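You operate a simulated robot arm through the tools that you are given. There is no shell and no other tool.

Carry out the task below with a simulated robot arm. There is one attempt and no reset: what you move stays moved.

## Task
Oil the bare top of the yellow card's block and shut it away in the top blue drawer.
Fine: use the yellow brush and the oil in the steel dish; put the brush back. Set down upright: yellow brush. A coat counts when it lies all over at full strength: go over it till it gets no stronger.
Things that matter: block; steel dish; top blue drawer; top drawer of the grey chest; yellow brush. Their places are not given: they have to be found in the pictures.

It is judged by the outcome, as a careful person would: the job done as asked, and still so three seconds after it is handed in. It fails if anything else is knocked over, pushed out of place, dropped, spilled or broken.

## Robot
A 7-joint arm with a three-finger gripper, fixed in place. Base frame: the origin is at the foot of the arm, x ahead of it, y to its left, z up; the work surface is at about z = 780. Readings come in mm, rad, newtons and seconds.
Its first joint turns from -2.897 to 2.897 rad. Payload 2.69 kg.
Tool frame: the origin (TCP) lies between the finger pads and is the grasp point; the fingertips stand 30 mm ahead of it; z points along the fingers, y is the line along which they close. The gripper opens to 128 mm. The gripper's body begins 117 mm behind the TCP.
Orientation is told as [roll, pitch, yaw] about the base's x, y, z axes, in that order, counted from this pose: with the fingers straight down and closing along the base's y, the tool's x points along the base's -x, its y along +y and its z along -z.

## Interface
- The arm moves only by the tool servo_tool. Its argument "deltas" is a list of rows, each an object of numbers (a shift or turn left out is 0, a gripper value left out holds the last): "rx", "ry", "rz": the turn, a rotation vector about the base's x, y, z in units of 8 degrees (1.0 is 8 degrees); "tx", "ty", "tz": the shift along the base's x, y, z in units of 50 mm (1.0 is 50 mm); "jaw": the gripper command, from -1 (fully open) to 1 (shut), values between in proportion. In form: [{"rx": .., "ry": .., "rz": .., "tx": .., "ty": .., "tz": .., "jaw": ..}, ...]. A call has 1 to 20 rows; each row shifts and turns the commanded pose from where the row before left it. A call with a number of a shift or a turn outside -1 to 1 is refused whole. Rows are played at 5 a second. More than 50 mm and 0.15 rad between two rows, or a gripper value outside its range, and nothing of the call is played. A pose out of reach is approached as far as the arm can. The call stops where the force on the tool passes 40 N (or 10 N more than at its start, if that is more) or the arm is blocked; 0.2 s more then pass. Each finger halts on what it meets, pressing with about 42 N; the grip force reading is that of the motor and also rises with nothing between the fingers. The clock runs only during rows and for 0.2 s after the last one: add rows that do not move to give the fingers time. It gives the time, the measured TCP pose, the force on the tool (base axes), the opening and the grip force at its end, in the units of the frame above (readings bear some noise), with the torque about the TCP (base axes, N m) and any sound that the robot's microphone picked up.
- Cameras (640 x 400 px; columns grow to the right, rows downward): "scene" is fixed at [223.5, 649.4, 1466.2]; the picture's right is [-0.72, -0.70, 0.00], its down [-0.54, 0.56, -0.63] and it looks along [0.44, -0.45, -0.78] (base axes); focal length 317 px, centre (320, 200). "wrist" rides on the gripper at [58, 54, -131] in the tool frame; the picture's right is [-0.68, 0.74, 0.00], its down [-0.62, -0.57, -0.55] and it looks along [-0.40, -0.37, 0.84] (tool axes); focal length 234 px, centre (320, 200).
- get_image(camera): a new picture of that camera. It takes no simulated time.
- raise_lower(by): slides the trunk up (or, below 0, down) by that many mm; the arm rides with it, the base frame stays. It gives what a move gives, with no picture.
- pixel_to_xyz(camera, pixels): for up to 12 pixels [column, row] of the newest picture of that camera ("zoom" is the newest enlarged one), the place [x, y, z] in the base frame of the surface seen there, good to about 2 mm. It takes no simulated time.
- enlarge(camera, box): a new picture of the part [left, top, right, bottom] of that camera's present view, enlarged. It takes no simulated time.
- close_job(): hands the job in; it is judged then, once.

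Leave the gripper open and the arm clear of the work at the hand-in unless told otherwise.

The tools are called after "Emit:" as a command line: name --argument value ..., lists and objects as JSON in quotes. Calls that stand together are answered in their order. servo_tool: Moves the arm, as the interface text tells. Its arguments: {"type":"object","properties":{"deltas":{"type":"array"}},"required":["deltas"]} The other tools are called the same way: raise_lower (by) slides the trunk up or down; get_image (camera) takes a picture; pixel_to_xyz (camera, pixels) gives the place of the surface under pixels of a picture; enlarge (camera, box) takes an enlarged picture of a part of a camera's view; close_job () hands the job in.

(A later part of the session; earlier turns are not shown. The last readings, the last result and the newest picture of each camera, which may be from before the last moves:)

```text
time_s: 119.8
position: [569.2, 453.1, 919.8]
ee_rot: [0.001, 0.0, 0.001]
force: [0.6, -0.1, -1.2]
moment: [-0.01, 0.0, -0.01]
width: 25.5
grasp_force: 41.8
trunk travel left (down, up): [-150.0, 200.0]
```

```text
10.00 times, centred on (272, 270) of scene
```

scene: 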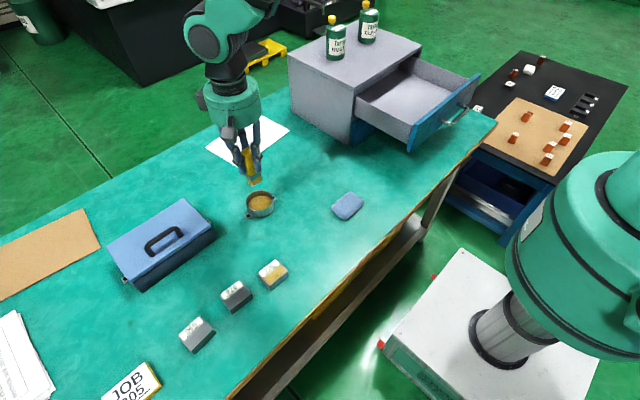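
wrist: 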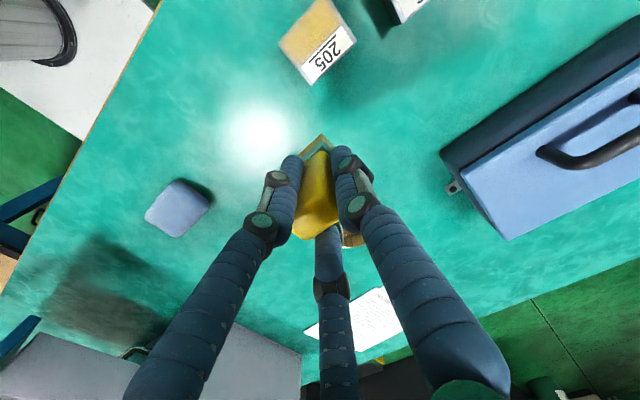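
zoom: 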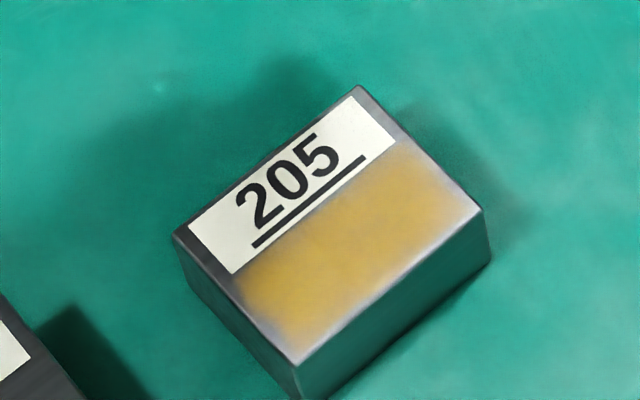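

The interior is now uniform and the outline unchanged — no stronger than before except evened streaks. I check the −y end too from the earlier pose (582, 439).

Emit:
servo_tool --deltas '[{"tx": 0.3, "ty": -0.32}, {"tx": 0.15, "ty": -0.2}, {}, {}]'

Emit:
enlarge --camera "wrist" --box '[250, 0, 370, 90]'

```text
time_s: 120.8
position: [591.2, 428.0, 920.2]
ee_rot: [-0.001, 0.0, 0.0]
force: [0.6, -0.4, -0.3]
moment: [0.0, 0.0, 0.02]
width: 25.3
grasp_force: 42.1
trunk travel left (down, up): [-150.0, 200.0]
```

```text
4.44 times, centred on (310, 45) of wrist
```

zoom: 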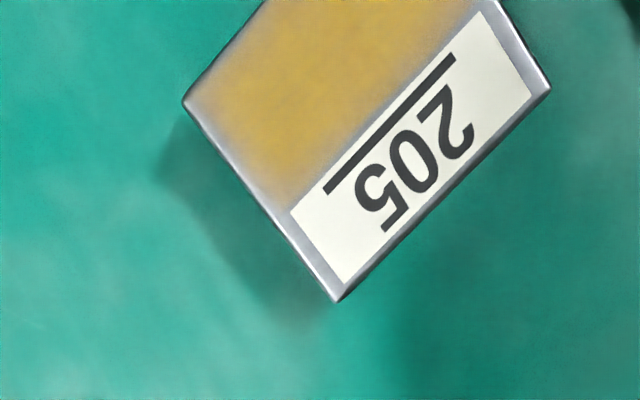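

The coat is even over the whole bare area. Now I return the brush: up to z≈960 and over to its original spot (TCP 698.3, 265.2).

Emit:
servo_tool --deltas '[{"tz": 0.4}, {"tz": 0.4}, {"tx": 0.428, "ty": -0.651}, {"tx": 0.428, "ty": -0.651}, {"tx": 0.428, "ty": -0.651}, {"tx": 0.428, "ty": -0.651}, {"tx": 0.428, "ty": -0.651}, {}, {}]'

Emit:
servo_tool --deltas '[{}]'

Emit:
servo_tool --deltas '[{}]'

Emit:
enlarge --camera "scene" --box '[230, 90, 350, 210]'

Emit:
get_image --camera "wrist"

```text
time_s: 122.8
position: [698.2, 264.3, 955.9]
ee_rot: [0.001, 0.0, 0.0]
force: [-1.0, 0.0, -0.5]
moment: [0.0, 0.04, -0.02]
width: 25.5
grasp_force: 41.8
trunk travel left (down, up): [-150.0, 200.0]
```

```text
time_s: 123.2
position: [696.8, 263.9, 956.7]
ee_rot: [0.0, -0.001, 0.0]
force: [1.3, -0.4, -0.1]
moment: [-0.01, 0.02, 0.01]
width: 25.4
grasp_force: 41.9
trunk travel left (down, up): [-150.0, 200.0]
```

```text
time_s: 123.6
position: [697.7, 264.3, 956.0]
ee_rot: [0.0, -0.002, 0.001]
force: [0.4, -0.3, -1.1]
moment: [-0.04, 0.01, 0.01]
width: 25.3
grasp_force: 42.0
trunk travel left (down, up): [-150.0, 200.0]
```

```text
3.33 times, centred on (290, 150) of scene
```

zoom: 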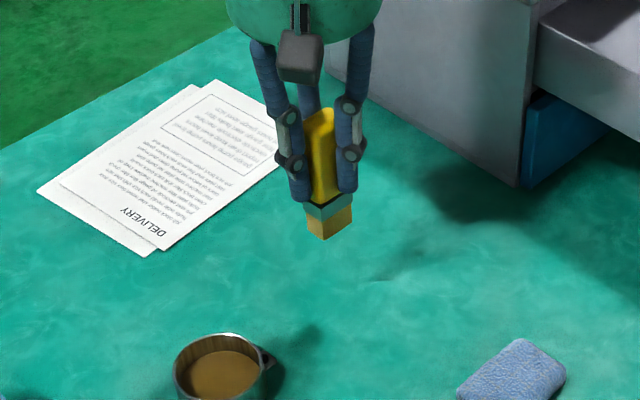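

```text
taken
```

wrist: 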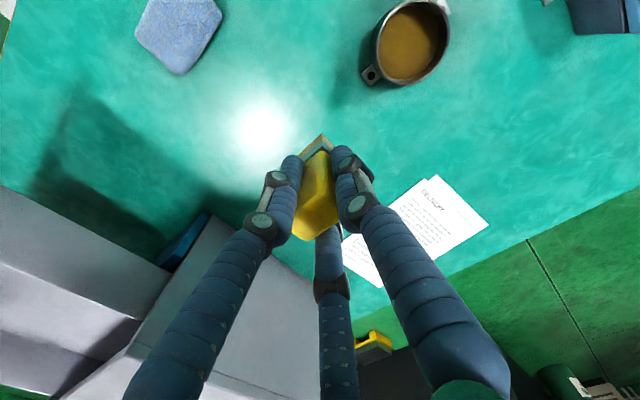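

I check where the bristle tips are now in plan, compared with the original footprint (x≈691–708, y≈251–281).

Emit:
pixel_to_xyz --camera "zoom" --pixels '[[323, 236], [323, 226], [350, 225], [309, 230], [306, 212], [323, 218], [352, 205], [322, 195], [318, 115], [330, 130]]'

```text
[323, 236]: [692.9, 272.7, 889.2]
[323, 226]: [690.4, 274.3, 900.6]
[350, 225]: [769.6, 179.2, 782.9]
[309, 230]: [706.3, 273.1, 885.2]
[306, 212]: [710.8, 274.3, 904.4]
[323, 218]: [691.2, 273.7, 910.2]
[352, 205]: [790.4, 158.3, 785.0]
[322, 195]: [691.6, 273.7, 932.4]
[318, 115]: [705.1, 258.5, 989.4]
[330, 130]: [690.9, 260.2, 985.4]
```

The brush is in the same plan position as when I lifted it. I shift by less than 1 mm and lower slowly to just above the bench.

Emit:
servo_tool --deltas '[{"tx": 0.012, "ty": 0.016, "tz": -0.4}, {"tz": -0.4}, {"tz": -0.4}, {"tz": -0.4}, {"tz": -0.3}, {"tz": -0.1}, {}, {}]'

Emit:
servo_tool --deltas '[{}]'

Emit:
enlarge --camera "scene" --box '[240, 110, 340, 210]'

```text
time_s: 125.4
position: [700.0, 266.0, 859.1]
ee_rot: [-0.001, 0.0, 0.0]
force: [0.3, 0.7, -0.3]
moment: [0.0, -0.02, 0.0]
width: 25.4
grasp_force: 42.1
trunk travel left (down, up): [-150.0, 200.0]
```

```text
time_s: 125.8
position: [700.6, 265.0, 858.6]
ee_rot: [-0.001, -0.001, -0.001]
force: [0.1, 0.0, -0.1]
moment: [-0.01, 0.0, 0.01]
width: 25.3
grasp_force: 42.5
trunk travel left (down, up): [-150.0, 200.0]
```

```text
4.00 times, centred on (290, 160) of scene
```

zoom: 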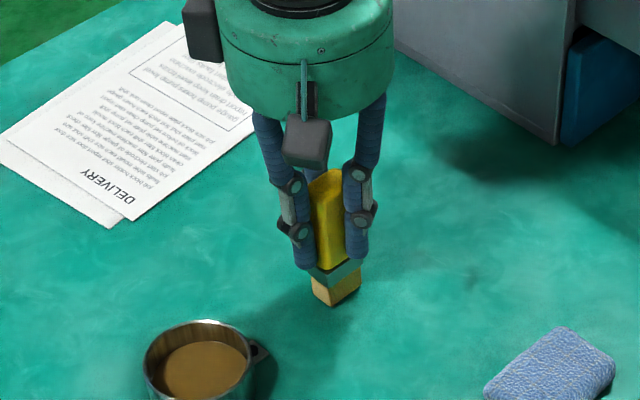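

I correct x by −2 mm and lower in small steps to the bench.

Emit:
servo_tool --deltas '[{"tx": -0.035}, {"tz": -0.04}, {"tz": -0.04}, {}]'

Emit:
servo_tool --deltas '[{"tz": -0.02}, {}]'

```text
time_s: 126.8
position: [697.8, 265.9, 856.4]
ee_rot: [-0.001, -0.002, 0.0]
force: [-0.7, -2.6, 8.7]
moment: [-0.29, 0.1, -0.02]
width: 25.5
grasp_force: 42.0
trunk travel left (down, up): [-150.0, 200.0]
```

```text
time_s: 127.4
position: [698.8, 264.8, 856.5]
ee_rot: [0.002, -0.002, 0.0]
force: [-1.9, -1.5, 20.8]
moment: [-0.31, 0.14, 0.0]
width: 25.5
grasp_force: 41.9
trunk travel left (down, up): [-150.0, 200.0]
```

The bristles touch the bench (20 N). I ease up 1 mm, then open the fingers gently.

Emit:
servo_tool --deltas '[{"tz": 0.026}, {}, {}]'

```text
time_s: 128.2
position: [697.6, 265.8, 856.8]
ee_rot: [-0.001, 0.002, -0.001]
force: [3.5, 0.8, 11.8]
moment: [-0.07, -0.31, 0.06]
width: 25.4
grasp_force: 42.0
trunk travel left (down, up): [-150.0, 200.0]
```

Emit:
servo_tool --deltas '[{"tz": 0.012}, {}, {}]'

Emit:
servo_tool --deltas '[{"jaw": 0.55}, {"jaw": 0.4}, {"jaw": 0.2}, {"jaw": 0.0}, {}, {}]'

Emit:
enlarge --camera "scene" --box '[240, 110, 340, 210]'

Emit:
enlarge --camera "wrist" --box '[240, 120, 400, 240]'

```text
time_s: 129.0
position: [697.7, 265.2, 856.4]
ee_rot: [-0.001, -0.001, 0.0]
force: [2.5, 0.8, 8.4]
moment: [-0.02, -0.09, 0.02]
width: 25.5
grasp_force: 42.4
trunk travel left (down, up): [-150.0, 200.0]
```

```text
time_s: 130.4
position: [697.7, 265.3, 856.1]
ee_rot: [0.0, 0.002, 0.001]
force: [-0.2, 0.5, 0.0]
moment: [-0.02, 0.0, 0.02]
width: 64.3
grasp_force: 0.1
trunk travel left (down, up): [-150.0, 200.0]
```

```text
4.00 times, centred on (290, 160) of scene
```

zoom: 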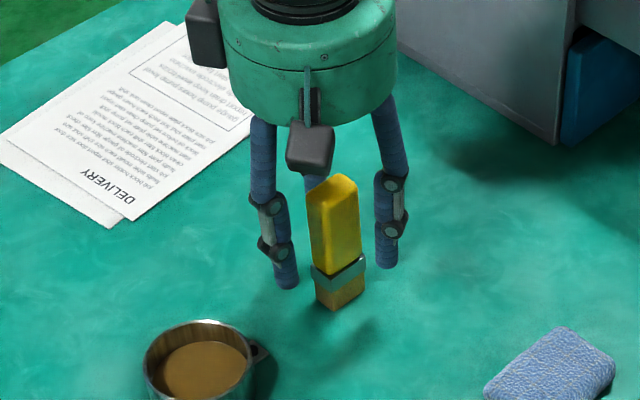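

```text
3.33 times, centred on (320, 180) of wrist
```

zoom: 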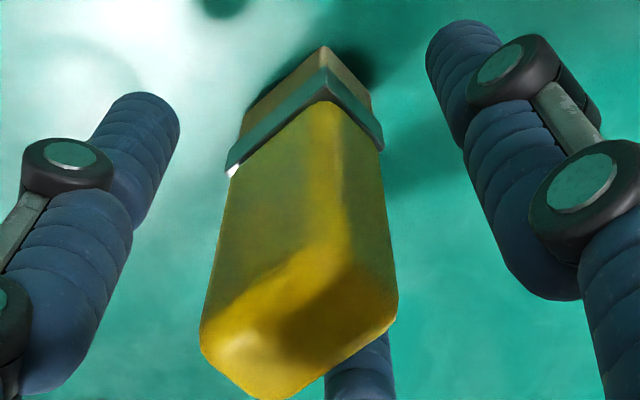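

The brush stands free on its bristles. I raise the gripper straight up and check it.

Emit:
servo_tool --deltas '[{"tz": 0.3}, {"tz": 0.5}, {"tz": 0.8}, {"tz": 0.9}, {}, {}]'

Emit:
enlarge --camera "scene" --box '[230, 145, 326, 205]'

Emit:
get_image --camera "wrist"

```text
time_s: 131.8
position: [696.0, 265.4, 981.6]
ee_rot: [0.0, -0.001, 0.001]
force: [-1.1, -0.3, 0.1]
moment: [0.04, -0.01, 0.03]
width: 64.1
grasp_force: 0.0
trunk travel left (down, up): [-150.0, 200.0]
```

```text
6.67 times, centred on (278, 175) of scene
```

zoom: 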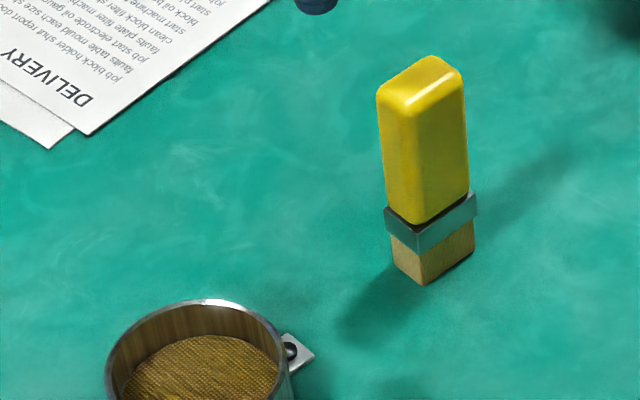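

```text
taken
```

wrist: 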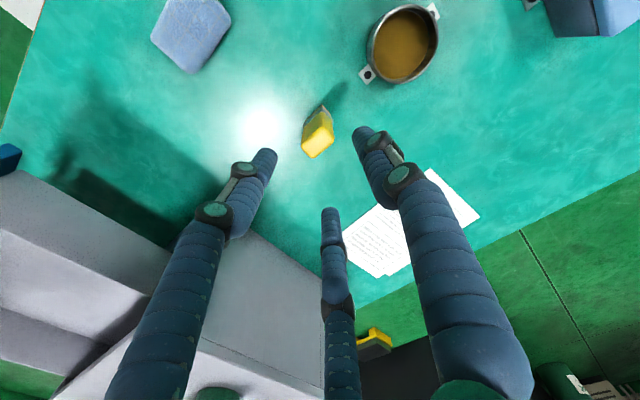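

The brush stands upright at its place. Next the block: I travel high to above block 205 at about (523, 492) with the opening set to ~72 mm.

Emit:
servo_tool --deltas '[{"tx": -0.5, "ty": 0.65, "jaw": -0.125}, {"tx": -0.5, "ty": 0.65}, {"tx": -0.5, "ty": 0.65}, {"tx": -0.5, "ty": 0.65}, {"tx": -0.5, "ty": 0.65}, {"tx": -0.5, "ty": 0.65}, {"tx": -0.48, "ty": 0.65}, {}, {}]'

Emit:
servo_tool --deltas '[{}]'

Emit:
get_image --camera "wrist"

Emit:
get_image --camera "scene"

```text
time_s: 133.8
position: [521.3, 492.9, 980.8]
ee_rot: [0.0, -0.002, -0.002]
force: [0.3, -0.3, 0.0]
moment: [-0.03, -0.01, 0.01]
width: 71.9
grasp_force: 0.1
trunk travel left (down, up): [-150.0, 200.0]
```

```text
time_s: 134.2
position: [521.7, 491.9, 981.7]
ee_rot: [0.0, 0.0, 0.0]
force: [0.4, -0.3, -0.8]
moment: [0.04, -0.01, -0.01]
width: 71.9
grasp_force: 0.0
trunk travel left (down, up): [-150.0, 200.0]
```

```text
taken
```

wrist: 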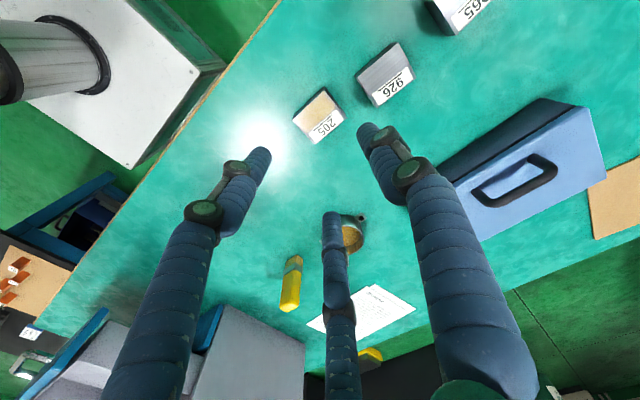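

```text
taken
```

scene: 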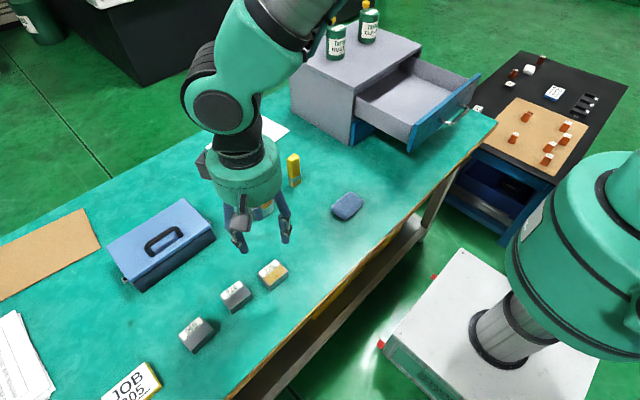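

I enlarge the wrist view on block 205 and 926 to measure their edges.

Emit:
enlarge --camera "wrist" --box '[280, 30, 424, 150]'

```text
3.33 times, centred on (352, 90) of wrist
```

zoom: 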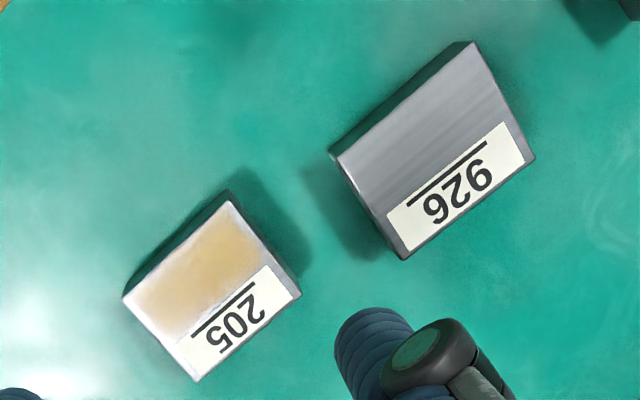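

Emit:
pixel_to_xyz --camera "zoom" --pixels '[[128, 296], [228, 204], [297, 292], [196, 376], [210, 290], [338, 157], [402, 255], [368, 205], [470, 46], [178, 248], [262, 248], [160, 336]]'

```text
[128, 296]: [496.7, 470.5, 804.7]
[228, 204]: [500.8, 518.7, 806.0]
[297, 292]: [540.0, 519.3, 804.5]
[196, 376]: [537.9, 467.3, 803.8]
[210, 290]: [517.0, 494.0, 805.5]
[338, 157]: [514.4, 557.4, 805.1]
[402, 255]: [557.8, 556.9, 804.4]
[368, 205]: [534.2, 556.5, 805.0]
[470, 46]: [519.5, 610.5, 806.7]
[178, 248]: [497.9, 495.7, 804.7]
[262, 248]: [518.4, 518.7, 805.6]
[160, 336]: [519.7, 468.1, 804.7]
```

Block 205 spans y≈467–519 and x≈499–545 (centre ≈ (521.5, 493)); block 926 starts at y≈556, so the open +y finger clears it. I descend straight to z≈818, checking before closing.

Emit:
servo_tool --deltas '[{"ty": 0.012, "tz": -0.6}, {"tz": -0.6}, {"tz": -0.6}, {"tz": -0.5}, {"tz": -0.4}, {"tz": -0.3}, {"tz": -0.2}, {}, {}]'

Emit:
servo_tool --deltas '[{}]'

Emit:
get_image --camera "wrist"

Emit:
enlarge --camera "scene" --box '[200, 210, 340, 320]'

```text
time_s: 136.2
position: [524.7, 491.9, 821.9]
ee_rot: [-0.001, 0.001, 0.0]
force: [0.0, 0.2, 0.6]
moment: [-0.02, 0.0, 0.0]
width: 72.0
grasp_force: 0.0
trunk travel left (down, up): [-150.0, 200.0]
```

```text
time_s: 136.6
position: [524.8, 492.5, 821.2]
ee_rot: [-0.002, 0.001, 0.001]
force: [0.5, -0.3, -0.4]
moment: [-0.01, 0.01, -0.01]
width: 72.1
grasp_force: 0.0
trunk travel left (down, up): [-150.0, 200.0]
```

```text
taken
```

wrist: 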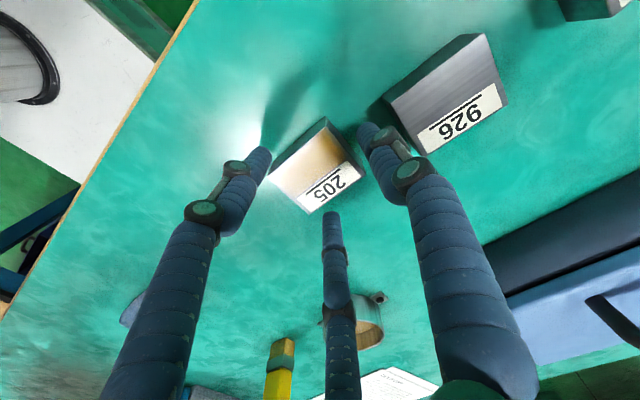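

```text
3.64 times, centred on (270, 265) of scene
```

zoom: 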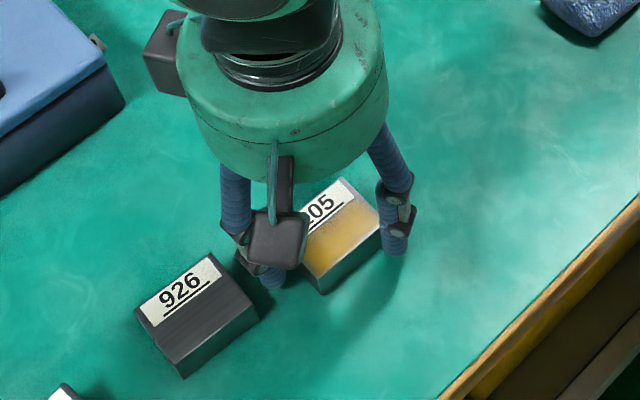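

The block is between the fingers. I lower 6 mm more (fingertips ≈ 5 mm above the bench), shift −2 mm in x, and read.

Emit:
servo_tool --deltas '[{"tx": -0.04, "tz": -0.06}, {"tz": -0.06}, {}, {}]'

Emit:
servo_tool --deltas '[{}]'

```text
time_s: 137.6
position: [521.2, 492.9, 813.6]
ee_rot: [0.001, 0.001, 0.0]
force: [-0.1, 0.3, 0.2]
moment: [0.01, 0.02, -0.03]
width: 72.1
grasp_force: 0.0
trunk travel left (down, up): [-150.0, 200.0]
```

```text
time_s: 138.0
position: [521.2, 493.0, 814.5]
ee_rot: [-0.001, 0.0, 0.001]
force: [0.5, -0.1, -0.2]
moment: [-0.03, 0.01, 0.05]
width: 71.7
grasp_force: 0.0
trunk travel left (down, up): [-150.0, 200.0]
```

Pose (521.2, 493, 814) is centred on the block. I close: first to ~56 mm, then fully onto the sides.

Emit:
servo_tool --deltas '[{"jaw": 0.05}, {"jaw": 0.12}, {}, {"jaw": 0.3}, {"jaw": 1}, {}, {}, {}]'

Emit:
enlarge --camera "wrist" --box '[240, 100, 400, 220]'

Emit:
enlarge --camera "scene" --box '[200, 210, 340, 320]'

```text
time_s: 139.8
position: [521.6, 493.2, 813.9]
ee_rot: [0.0, 0.0, 0.0]
force: [-0.2, 2.7, 1.3]
moment: [0.15, 0.03, -0.01]
width: 53.2
grasp_force: 41.6
trunk travel left (down, up): [-150.0, 200.0]
```

```text
3.33 times, centred on (320, 160) of wrist
```

zoom: 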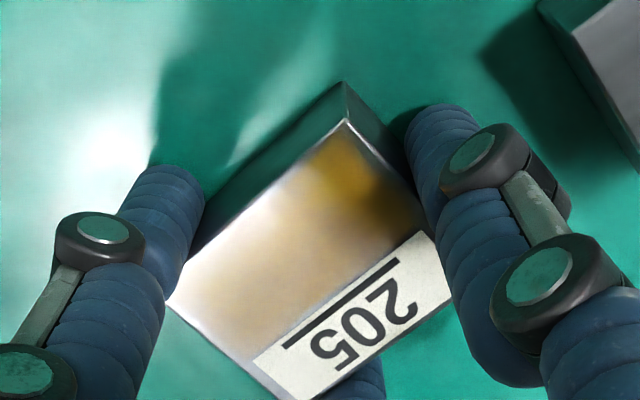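

```text
3.64 times, centred on (270, 265) of scene
```

zoom: 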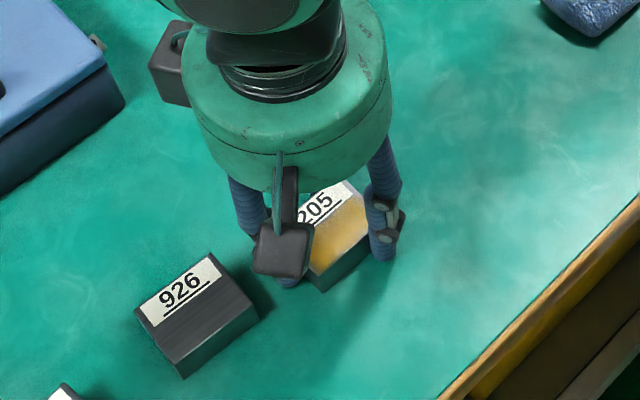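

Gripped at 53 mm with 42 N. I lift 60 mm slowly and check.

Emit:
servo_tool --deltas '[{"tz": 0.2}, {"tz": 0.3}, {"tz": 0.7}, {}, {}]'

Emit:
get_image --camera "wrist"

Emit:
enlarge --camera "scene" --box '[200, 180, 340, 300]'

```text
time_s: 141.0
position: [521.4, 493.9, 875.3]
ee_rot: [0.0, 0.001, 0.001]
force: [-0.2, 0.3, -6.1]
moment: [0.02, 0.01, -0.05]
width: 53.1
grasp_force: 42.0
trunk travel left (down, up): [-150.0, 200.0]
```

```text
taken
```

wrist: 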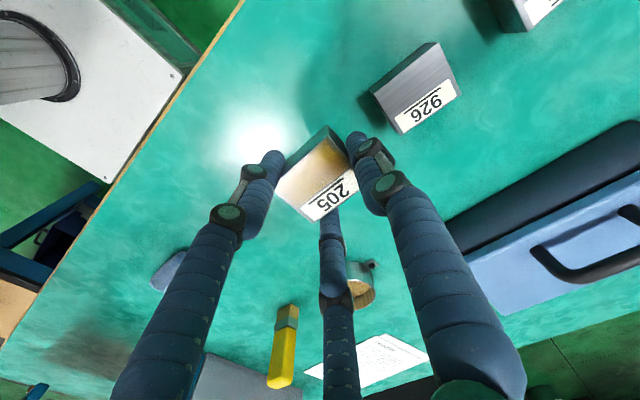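

```text
3.33 times, centred on (270, 240) of scene
```

zoom: 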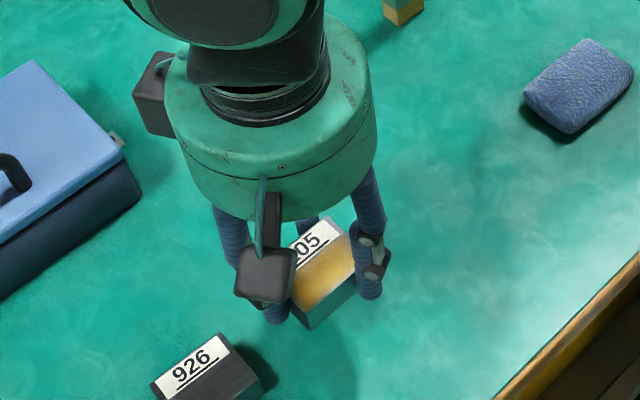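

The block hangs level (≈6 N). I raise to z≈1050 so its underside clears the drawer front (top z≈979).

Emit:
servo_tool --deltas '[{"tz": 0.6}, {"tz": 0.75}, {"tz": 0.75}, {"tz": 0.75}, {"tz": 0.65}, {}, {}]'

Emit:
servo_tool --deltas '[{"ty": -0.5}, {"tx": 0.085, "ty": -0.76}, {"tx": 0.085, "ty": -0.76}, {"tx": 0.085, "ty": -0.76}, {"tx": 0.085, "ty": -0.76}, {"tx": 0.085, "ty": -0.76}, {"tx": 0.085, "ty": -0.76}, {"tx": 0.085, "ty": -0.76}, {"tx": 0.085, "ty": -0.76}, {"tx": 0.085, "ty": -0.76}, {"tx": 0.085, "ty": -0.76}, {"tx": 0.085, "ty": -0.76}, {"tx": 0.085, "ty": -0.76}, {"tx": 0.085, "ty": -0.76}, {"tx": 0.085, "ty": -0.76}, {"tx": 0.085, "ty": -0.76}, {"tx": 0.085, "ty": -0.58}, {}, {}]'

Emit:
get_image --camera "wrist"

Emit:
get_image --camera "scene"

```text
time_s: 142.6
position: [520.6, 493.8, 1049.2]
ee_rot: [-0.001, 0.0, 0.0]
force: [0.2, 0.0, -5.8]
moment: [0.02, -0.02, 0.0]
width: 53.3
grasp_force: 41.6
trunk travel left (down, up): [-150.0, 200.0]
```

```text
time_s: 146.6
position: [589.7, -130.2, 1049.3]
ee_rot: [0.001, 0.001, 0.0]
force: [0.2, 1.1, -6.1]
moment: [-0.02, 0.0, 0.0]
width: 53.0
grasp_force: 41.9
trunk travel left (down, up): [-150.0, 200.0]
```

```text
taken
```

wrist: 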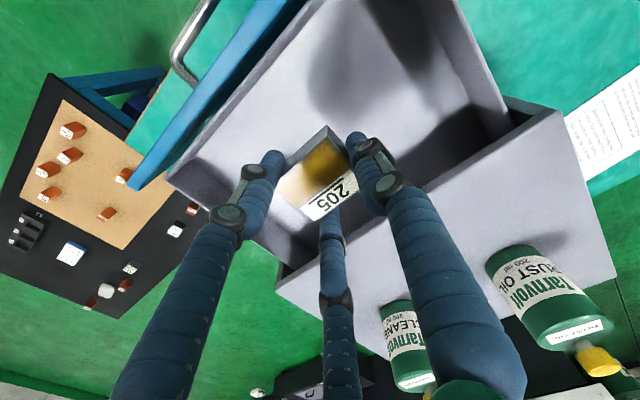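

```text
taken
```

scene: 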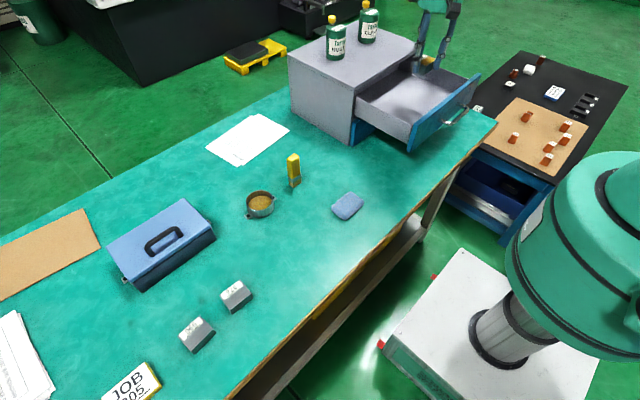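

The block is over the open drawer (590, −130). I lower it inside, to about 15 mm above the drawer floor.

Emit:
servo_tool --deltas '[{"tz": -0.4}, {"tz": -0.4}, {"tz": -0.4}, {"tz": -0.4}, {"tz": -0.35}, {}, {}]'

Emit:
get_image --camera "wrist"

Emit:
enlarge --camera "scene" --box '[330, 0, 490, 160]'

```text
time_s: 148.2
position: [588.1, -129.3, 952.8]
ee_rot: [0.0, 0.0, -0.002]
force: [0.1, 0.1, -4.6]
moment: [0.0, 0.01, 0.01]
width: 53.0
grasp_force: 42.1
trunk travel left (down, up): [-150.0, 200.0]
```

```text
taken
```

wrist: 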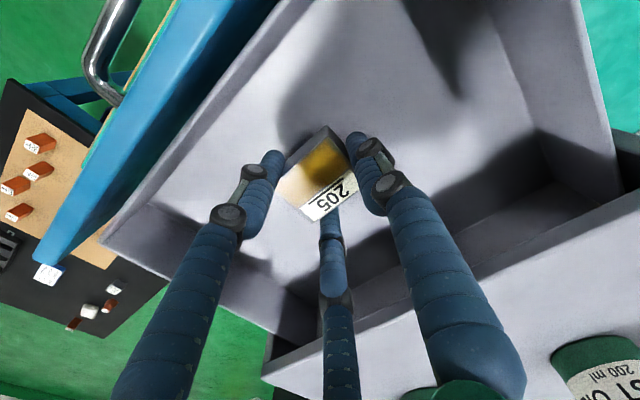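

```text
2.50 times, centred on (410, 80) of scene
```

zoom: 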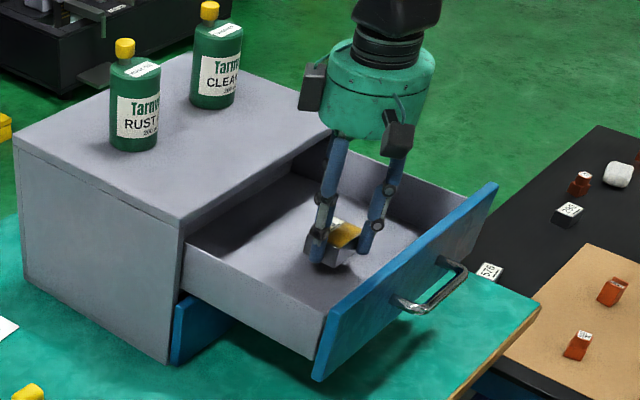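

The block is inside the drawer, clear of all walls. I lower in small steps to feel the floor.

Emit:
servo_tool --deltas '[{"tz": -0.1}, {"tz": -0.1}, {"tz": -0.06}, {}]'

Emit:
servo_tool --deltas '[{"tz": -0.04}, {}]'

```text
time_s: 149.2
position: [588.3, -129.3, 939.7]
ee_rot: [0.0, -0.001, 0.0]
force: [-0.3, -0.1, -4.4]
moment: [0.02, 0.02, 0.02]
width: 53.0
grasp_force: 41.6
trunk travel left (down, up): [-150.0, 200.0]
```

```text
time_s: 149.8
position: [588.4, -129.2, 937.3]
ee_rot: [0.0, 0.001, 0.0]
force: [0.3, -0.1, -5.2]
moment: [0.01, 0.0, 0.02]
width: 53.1
grasp_force: 41.8
trunk travel left (down, up): [-150.0, 200.0]
```

Emit:
servo_tool --deltas '[{"tz": -0.03}, {}]'

```text
time_s: 150.4
position: [588.7, -130.7, 936.5]
ee_rot: [0.001, -0.001, 0.001]
force: [0.0, 0.8, -4.4]
moment: [0.02, 0.0, -0.03]
width: 53.0
grasp_force: 42.6
trunk travel left (down, up): [-150.0, 200.0]
```

Emit:
servo_tool --deltas '[{"tz": -0.03}, {}]'

```text
time_s: 151.0
position: [587.8, -130.3, 936.8]
ee_rot: [0.0, 0.001, 0.0]
force: [0.5, -0.1, -4.7]
moment: [-0.01, 0.0, -0.01]
width: 52.8
grasp_force: 41.8
trunk travel left (down, up): [-150.0, 200.0]
```

Emit:
servo_tool --deltas '[{"tz": -0.02}, {}]'

```text
time_s: 151.6
position: [588.9, -129.7, 933.5]
ee_rot: [-0.002, 0.001, 0.0]
force: [0.9, 0.4, -5.3]
moment: [-0.01, 0.02, 0.0]
width: 52.9
grasp_force: 41.7
trunk travel left (down, up): [-150.0, 200.0]
```

Emit:
servo_tool --deltas '[{"tz": -0.02}, {}]'

```text
time_s: 152.2
position: [589.0, -129.6, 932.5]
ee_rot: [0.001, 0.0, 0.0]
force: [-0.1, -0.5, -4.5]
moment: [0.0, 0.0, 0.0]
width: 52.9
grasp_force: 42.2
trunk travel left (down, up): [-150.0, 200.0]
```

Emit:
servo_tool --deltas '[{"tz": -0.02}, {}]'

```text
time_s: 152.8
position: [589.7, -131.6, 932.6]
ee_rot: [0.002, 0.0, 0.0]
force: [0.3, 0.7, -4.8]
moment: [0.02, -0.01, 0.01]
width: 52.9
grasp_force: 41.5
trunk travel left (down, up): [-150.0, 200.0]
```

Emit:
servo_tool --deltas '[{"tz": -0.02}, {}]'

Emit:
enlarge --camera "wrist" --box '[240, 90, 400, 230]'

```text
time_s: 153.4
position: [588.3, -131.0, 931.3]
ee_rot: [0.0, -0.001, 0.001]
force: [-0.2, -0.5, -4.0]
moment: [0.03, -0.05, 0.03]
width: 53.0
grasp_force: 41.6
trunk travel left (down, up): [-150.0, 200.0]
```

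```text
2.86 times, centred on (320, 160) of wrist
```

zoom: 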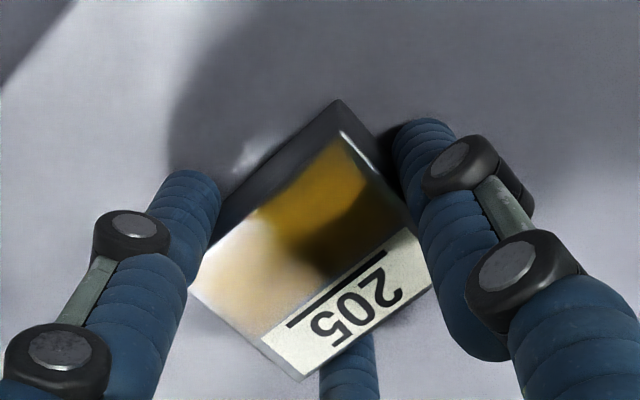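

Still hanging (force ≈ −4.5 N); a bit further down.

Emit:
servo_tool --deltas '[{"tz": -0.02}, {}]'

```text
time_s: 154.0
position: [588.1, -130.5, 930.9]
ee_rot: [0.0, -0.003, 0.0]
force: [0.6, 3.6, 13.9]
moment: [0.61, 0.34, -0.05]
width: 52.8
grasp_force: 42.0
trunk travel left (down, up): [-150.0, 200.0]
```

The block touches the floor (+14 N). I ease up half a millimetre and open the fingers to ~75 mm.

Emit:
servo_tool --deltas '[{"tz": 0.012}, {}, {"jaw": 0.1}, {"jaw": 0.0}, {"jaw": -0.17}, {}, {}]'

Emit:
enlarge --camera "wrist" --box '[240, 90, 400, 230]'

```text
time_s: 155.6
position: [587.7, -130.8, 929.8]
ee_rot: [-0.002, 0.001, -0.001]
force: [-0.3, -0.2, -0.6]
moment: [0.0, 0.02, -0.01]
width: 74.9
grasp_force: 0.0
trunk travel left (down, up): [-150.0, 200.0]
```

```text
2.86 times, centred on (320, 160) of wrist
```

zoom: 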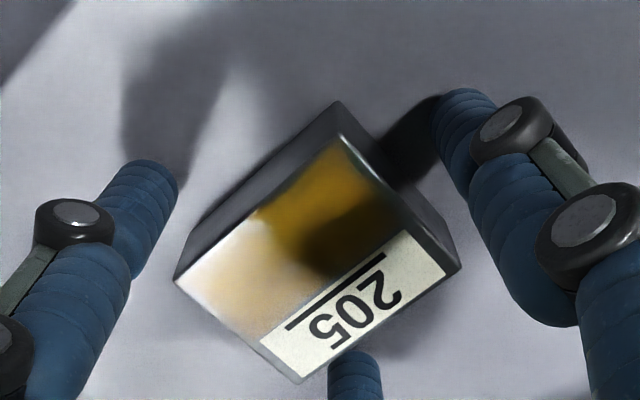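

The block is released and stands flat in the drawer. I raise the gripper straight up to z≈1060.

Emit:
servo_tool --deltas '[{"tz": 0.2}, {"tz": 0.4}, {"tz": 0.6}, {"tz": 0.7}, {"tz": 0.7}, {}, {}]'

Emit:
get_image --camera "wrist"

Emit:
enlarge --camera "scene" --box '[330, 20, 490, 160]'

```text
time_s: 157.2
position: [589.3, -128.9, 1059.8]
ee_rot: [0.0, -0.001, -0.001]
force: [0.4, 0.4, -0.6]
moment: [0.01, 0.02, -0.03]
width: 74.9
grasp_force: 0.1
trunk travel left (down, up): [-150.0, 200.0]
```

```text
taken
```

wrist: 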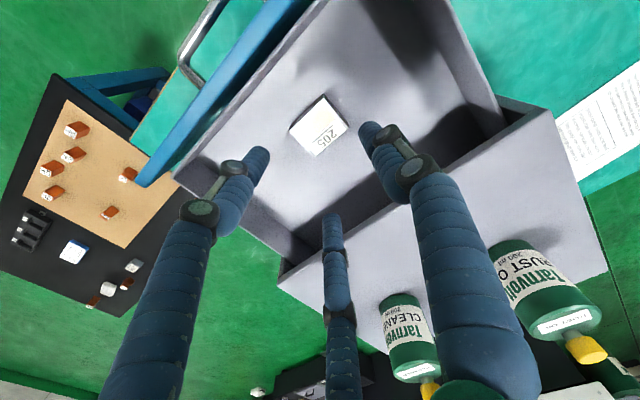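

```text
2.86 times, centred on (410, 90) of scene
```

zoom: 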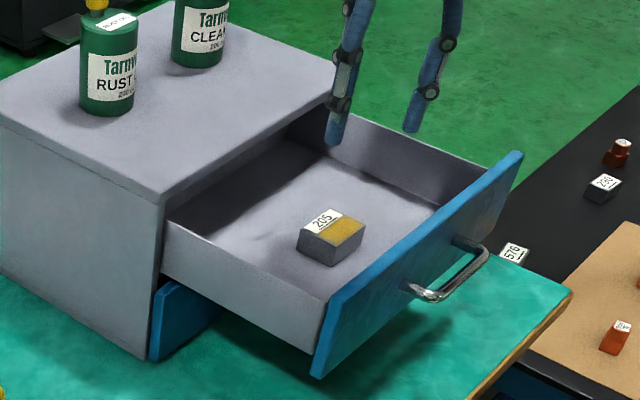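

The block sits in the drawer. I take a close look at the coat once more from the fixed camera before shutting the drawer.

Emit:
enlarge --camera "scene" --box '[404, 88, 444, 118]'

Emit:
enlarge --camera "wrist" --box '[280, 85, 360, 165]'

```text
13.33 times, centred on (424, 103) of scene
```

zoom: 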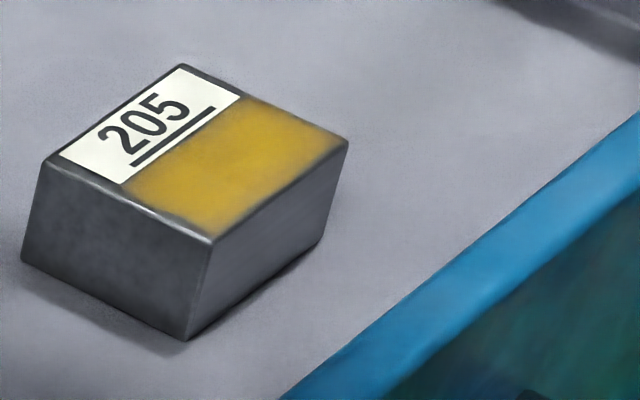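

```text
5.00 times, centred on (320, 125) of wrist
```

zoom: 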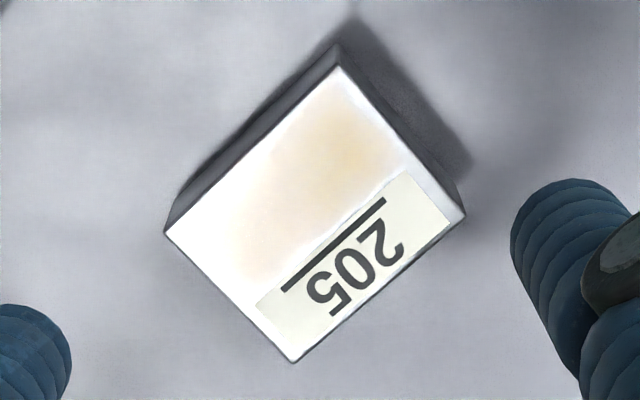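

In this light the coat is deep, uniform gold over the whole bare area. Now I close the fingers in the air and move back over the drawer front to x≈405, y≈−130 (in front of the handle).

Emit:
servo_tool --deltas '[{"jaw": 1}, {"tx": -0.6}, {"tx": -0.8}, {"tx": -0.8}, {"tx": -0.8}, {"tx": -0.7}, {}, {}]'

Emit:
get_image --camera "wrist"

Emit:
get_image --camera "scene"

```text
time_s: 159.0
position: [402.5, -132.6, 1060.6]
ee_rot: [0.0, 0.0, 0.001]
force: [-0.7, -0.8, -0.2]
moment: [0.01, 0.01, 0.0]
width: 2.2
grasp_force: 31.7
trunk travel left (down, up): [-150.0, 200.0]
```

```text
taken
```

wrist: 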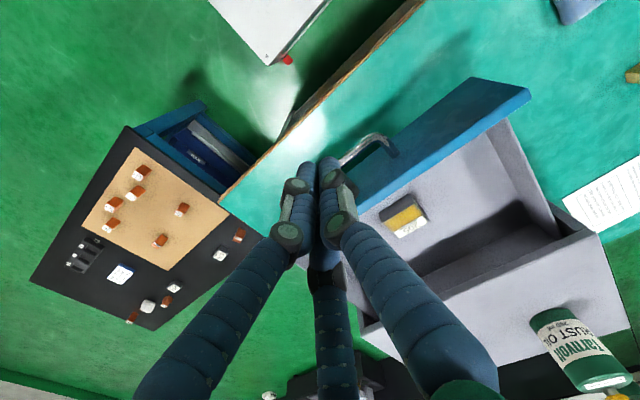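

```text
taken
```

scene: 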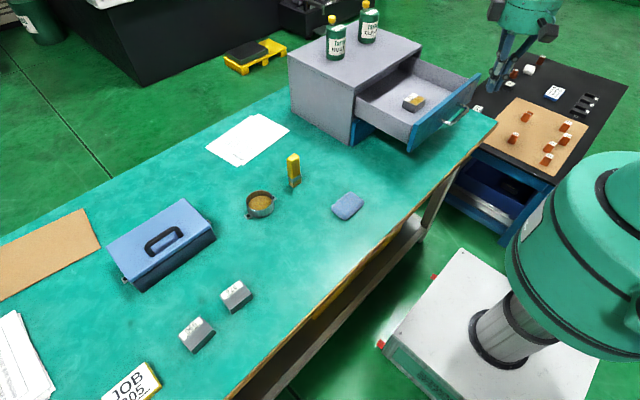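

I measure the handle bar and panel from this wrist view: bar around (360,150), panel top around (440,130).

Emit:
pixel_to_xyz --camera "wrist" --pixels '[[376, 138], [356, 151], [346, 160], [390, 150], [450, 120], [400, 160], [410, 150]]'

Emit:
enlarge --camera "wrist" --box '[280, 90, 440, 230]'

```text
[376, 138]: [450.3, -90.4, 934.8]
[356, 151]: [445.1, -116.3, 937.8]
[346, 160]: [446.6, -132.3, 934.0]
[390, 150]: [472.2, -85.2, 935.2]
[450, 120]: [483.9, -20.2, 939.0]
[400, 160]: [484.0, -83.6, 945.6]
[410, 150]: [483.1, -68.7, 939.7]
```

```text
2.86 times, centred on (360, 160) of wrist
```

zoom: 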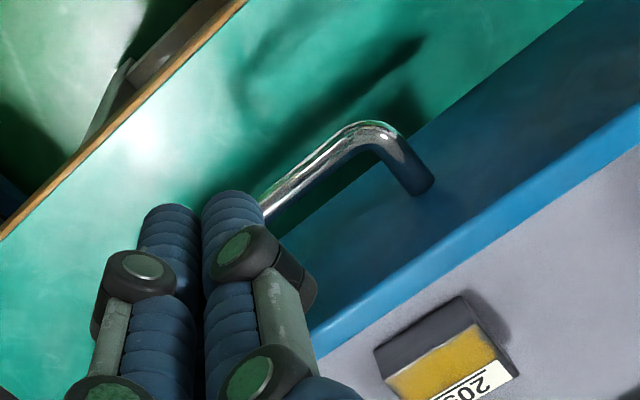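

The handle bar's outer side is at x≈445, z≈936. I lower the closed fingers in front of it to TCP z≈950 (tips ≈920) at x≈402.

Emit:
servo_tool --deltas '[{"tz": -0.5}, {"tz": -0.6}, {"tz": -0.6}, {"tz": -0.5}, {}, {}]'

Emit:
get_image --camera "wrist"

Emit:
enlarge --camera "scene" --box '[400, 30, 540, 160]'

```text
time_s: 160.4
position: [402.4, -130.5, 950.5]
ee_rot: [-0.001, -0.001, 0.0]
force: [0.4, -0.8, -0.4]
moment: [-0.01, -0.02, -0.02]
width: 2.2
grasp_force: 31.2
trunk travel left (down, up): [-150.0, 200.0]
```

```text
taken
```

wrist: 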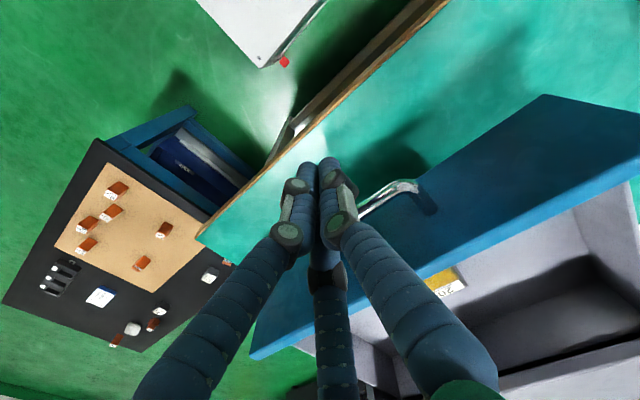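

```text
3.08 times, centred on (470, 95) of scene
```

zoom: 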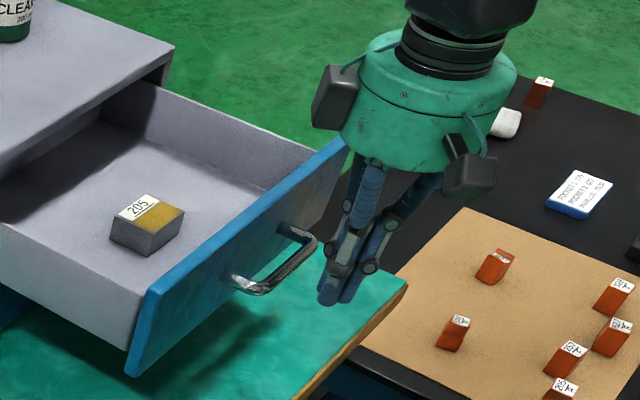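

The closed fingers stand in front of the handle bar. I push forward (+x) slowly: first 60 mm in 8 mm steps.

Emit:
servo_tool --deltas '[{"tx": 0.3}, {"tx": 0.16}, {"tx": 0.12}, {"tx": 0.12}, {"tx": 0.12}, {"tx": 0.16}, {"tx": 0.16}, {}]'

Emit:
enlarge --camera "scene" --box '[330, 20, 540, 160]'

```text
time_s: 162.2
position: [460.2, -130.2, 950.5]
ee_rot: [0.0, 0.001, 0.001]
force: [0.8, 0.1, 0.6]
moment: [0.02, 0.03, 0.01]
width: 2.2
grasp_force: 31.9
trunk travel left (down, up): [-150.0, 200.0]
```

```text
2.86 times, centred on (435, 90) of scene
```

zoom: 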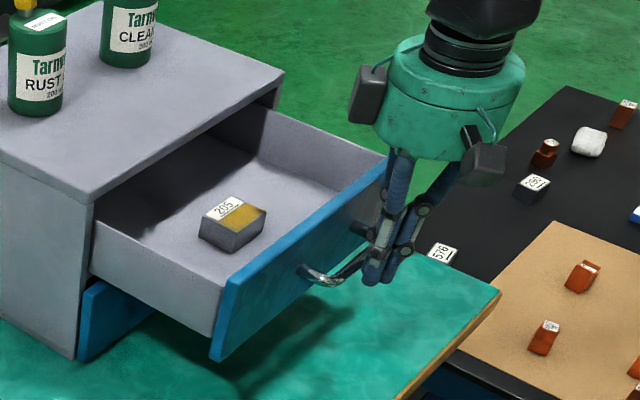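

The bar is in contact and the drawer follows freely. I push on to x≈580 at a steady 12 mm per step.

Emit:
servo_tool --deltas '[{"tx": 0.16}, {"tx": 0.22}, {"tx": 0.24}, {"tx": 0.24}, {"tx": 0.24}, {"tx": 0.24}, {"tx": 0.24}, {"tx": 0.24}, {"tx": 0.22}, {"tx": 0.2}, {"tx": 0.16}, {}]'

Emit:
get_image --camera "scene"

Emit:
enlarge --camera "scene" --box '[310, 20, 500, 160]'

```text
time_s: 164.8
position: [582.5, -129.9, 950.2]
ee_rot: [-0.001, 0.0, 0.0]
force: [-0.8, 0.1, 0.1]
moment: [-0.04, 0.04, -0.05]
width: 2.1
grasp_force: 31.6
trunk travel left (down, up): [-150.0, 200.0]
```

```text
taken
```

scene: 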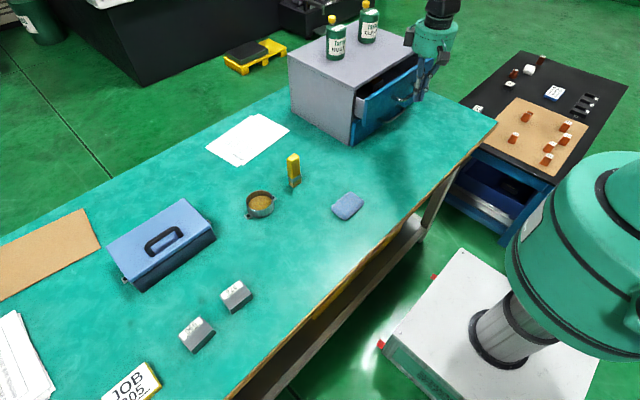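

```text
2.86 times, centred on (405, 90) of scene
```

zoom: 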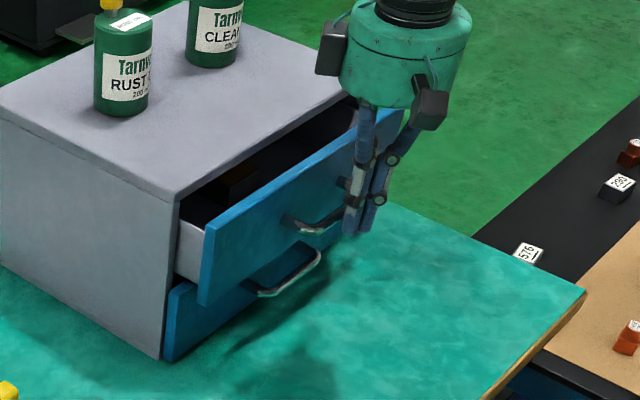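

The drawer is most of the way in, about 45 mm left. I push 35 mm more in small steps and look.

Emit:
servo_tool --deltas '[{"tx": 0.1}, {"tx": 0.12}, {"tx": 0.12}, {"tx": 0.12}, {"tx": 0.1}, {"tx": 0.08}, {"tx": 0.06}, {}]'

Emit:
enlarge --camera "scene" --box '[310, 20, 500, 160]'

Emit:
pixel_to_xyz --camera "zoom" --pixels '[[205, 270], [200, 240], [240, 250], [185, 330], [220, 320], [178, 195]]'

```text
time_s: 166.6
position: [616.4, -131.2, 950.1]
ee_rot: [0.0, 0.0, 0.001]
force: [0.4, 0.1, -0.1]
moment: [0.02, 0.0, -0.01]
width: 2.0
grasp_force: 31.4
trunk travel left (down, up): [-150.0, 200.0]
```

```text
2.86 times, centred on (405, 90) of scene
```

zoom: 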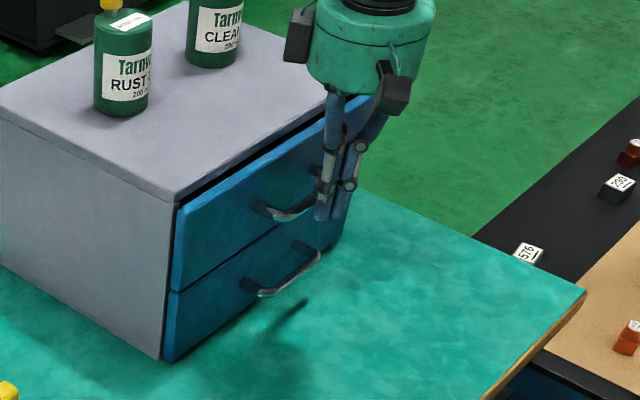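

```text
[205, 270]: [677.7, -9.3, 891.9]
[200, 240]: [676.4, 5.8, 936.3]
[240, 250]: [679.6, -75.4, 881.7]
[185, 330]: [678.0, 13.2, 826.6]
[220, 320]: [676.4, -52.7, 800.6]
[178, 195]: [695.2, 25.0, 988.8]
```

The top front is nearly flush with the lower one (x≈677). I push the last few millimetres gently until it stops.

Emit:
servo_tool --deltas '[{"tx": 0.04}, {"tx": 0.04}, {}]'

Emit:
servo_tool --deltas '[{"tx": 0.04}, {}]'

Emit:
enlarge --camera "scene" --box '[330, 60, 430, 150]'

```text
time_s: 167.4
position: [616.9, -130.7, 950.4]
ee_rot: [-0.001, 0.003, -0.001]
force: [-20.8, -4.8, 2.4]
moment: [-0.17, 0.39, -0.19]
width: 2.1
grasp_force: 31.6
trunk travel left (down, up): [-150.0, 200.0]
```

```text
time_s: 168.1
position: [618.1, -130.8, 948.8]
ee_rot: [0.001, 0.009, -0.001]
force: [-7.8, 0.7, -1.4]
moment: [0.02, 0.17, -0.04]
width: 2.1
grasp_force: 31.4
trunk travel left (down, up): [-150.0, 200.0]
stopped in row 2: the force on the tool passed its limit at 41 N (the readings are from after the stop); the commanded pose is now the measured one
```

```text
4.44 times, centred on (380, 105) of scene
```

zoom: 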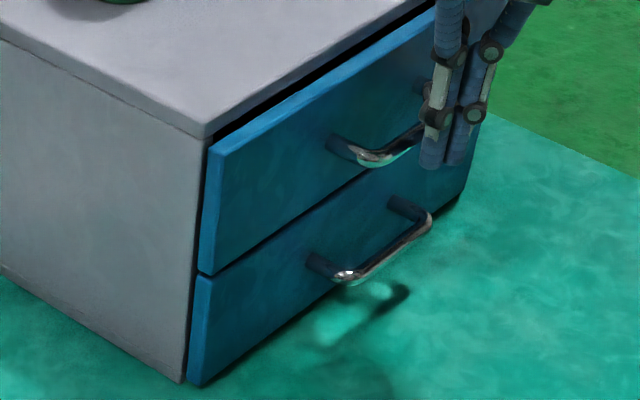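

The drawer met its stop (41 N) and is flush with the lower drawer. I back away 60 mm, then raise the arm, and check.

Emit:
servo_tool --deltas '[{"tx": -0.1}, {"tx": -0.3}, {"tx": -0.6}, {"tx": -0.6}, {"tz": 0.4}, {"tz": 0.8}, {"tz": 0.9}, {}, {}]'

Emit:
get_image --camera "wrist"

Emit:
enlarge --camera "scene" --box '[310, 20, 470, 160]'

```text
time_s: 170.1
position: [535.7, -128.0, 1054.2]
ee_rot: [-0.001, 0.008, 0.0]
force: [-0.2, 0.3, -0.9]
moment: [-0.01, 0.01, 0.0]
width: 1.9
grasp_force: 31.8
trunk travel left (down, up): [-150.0, 200.0]
```

```text
taken
```

wrist: 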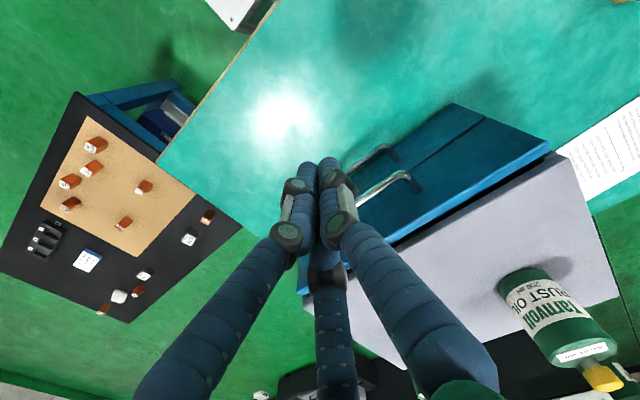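

```text
2.86 times, centred on (390, 90) of scene
```

zoom: 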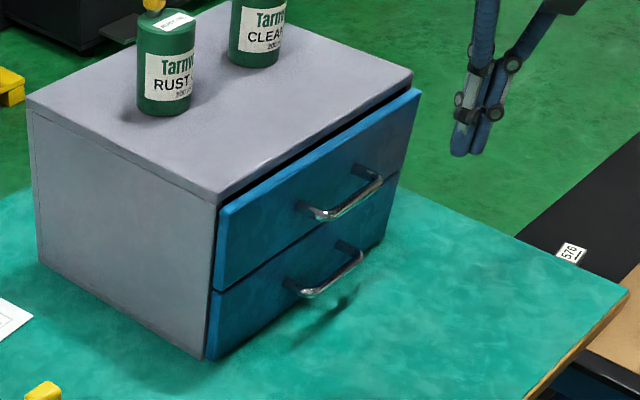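

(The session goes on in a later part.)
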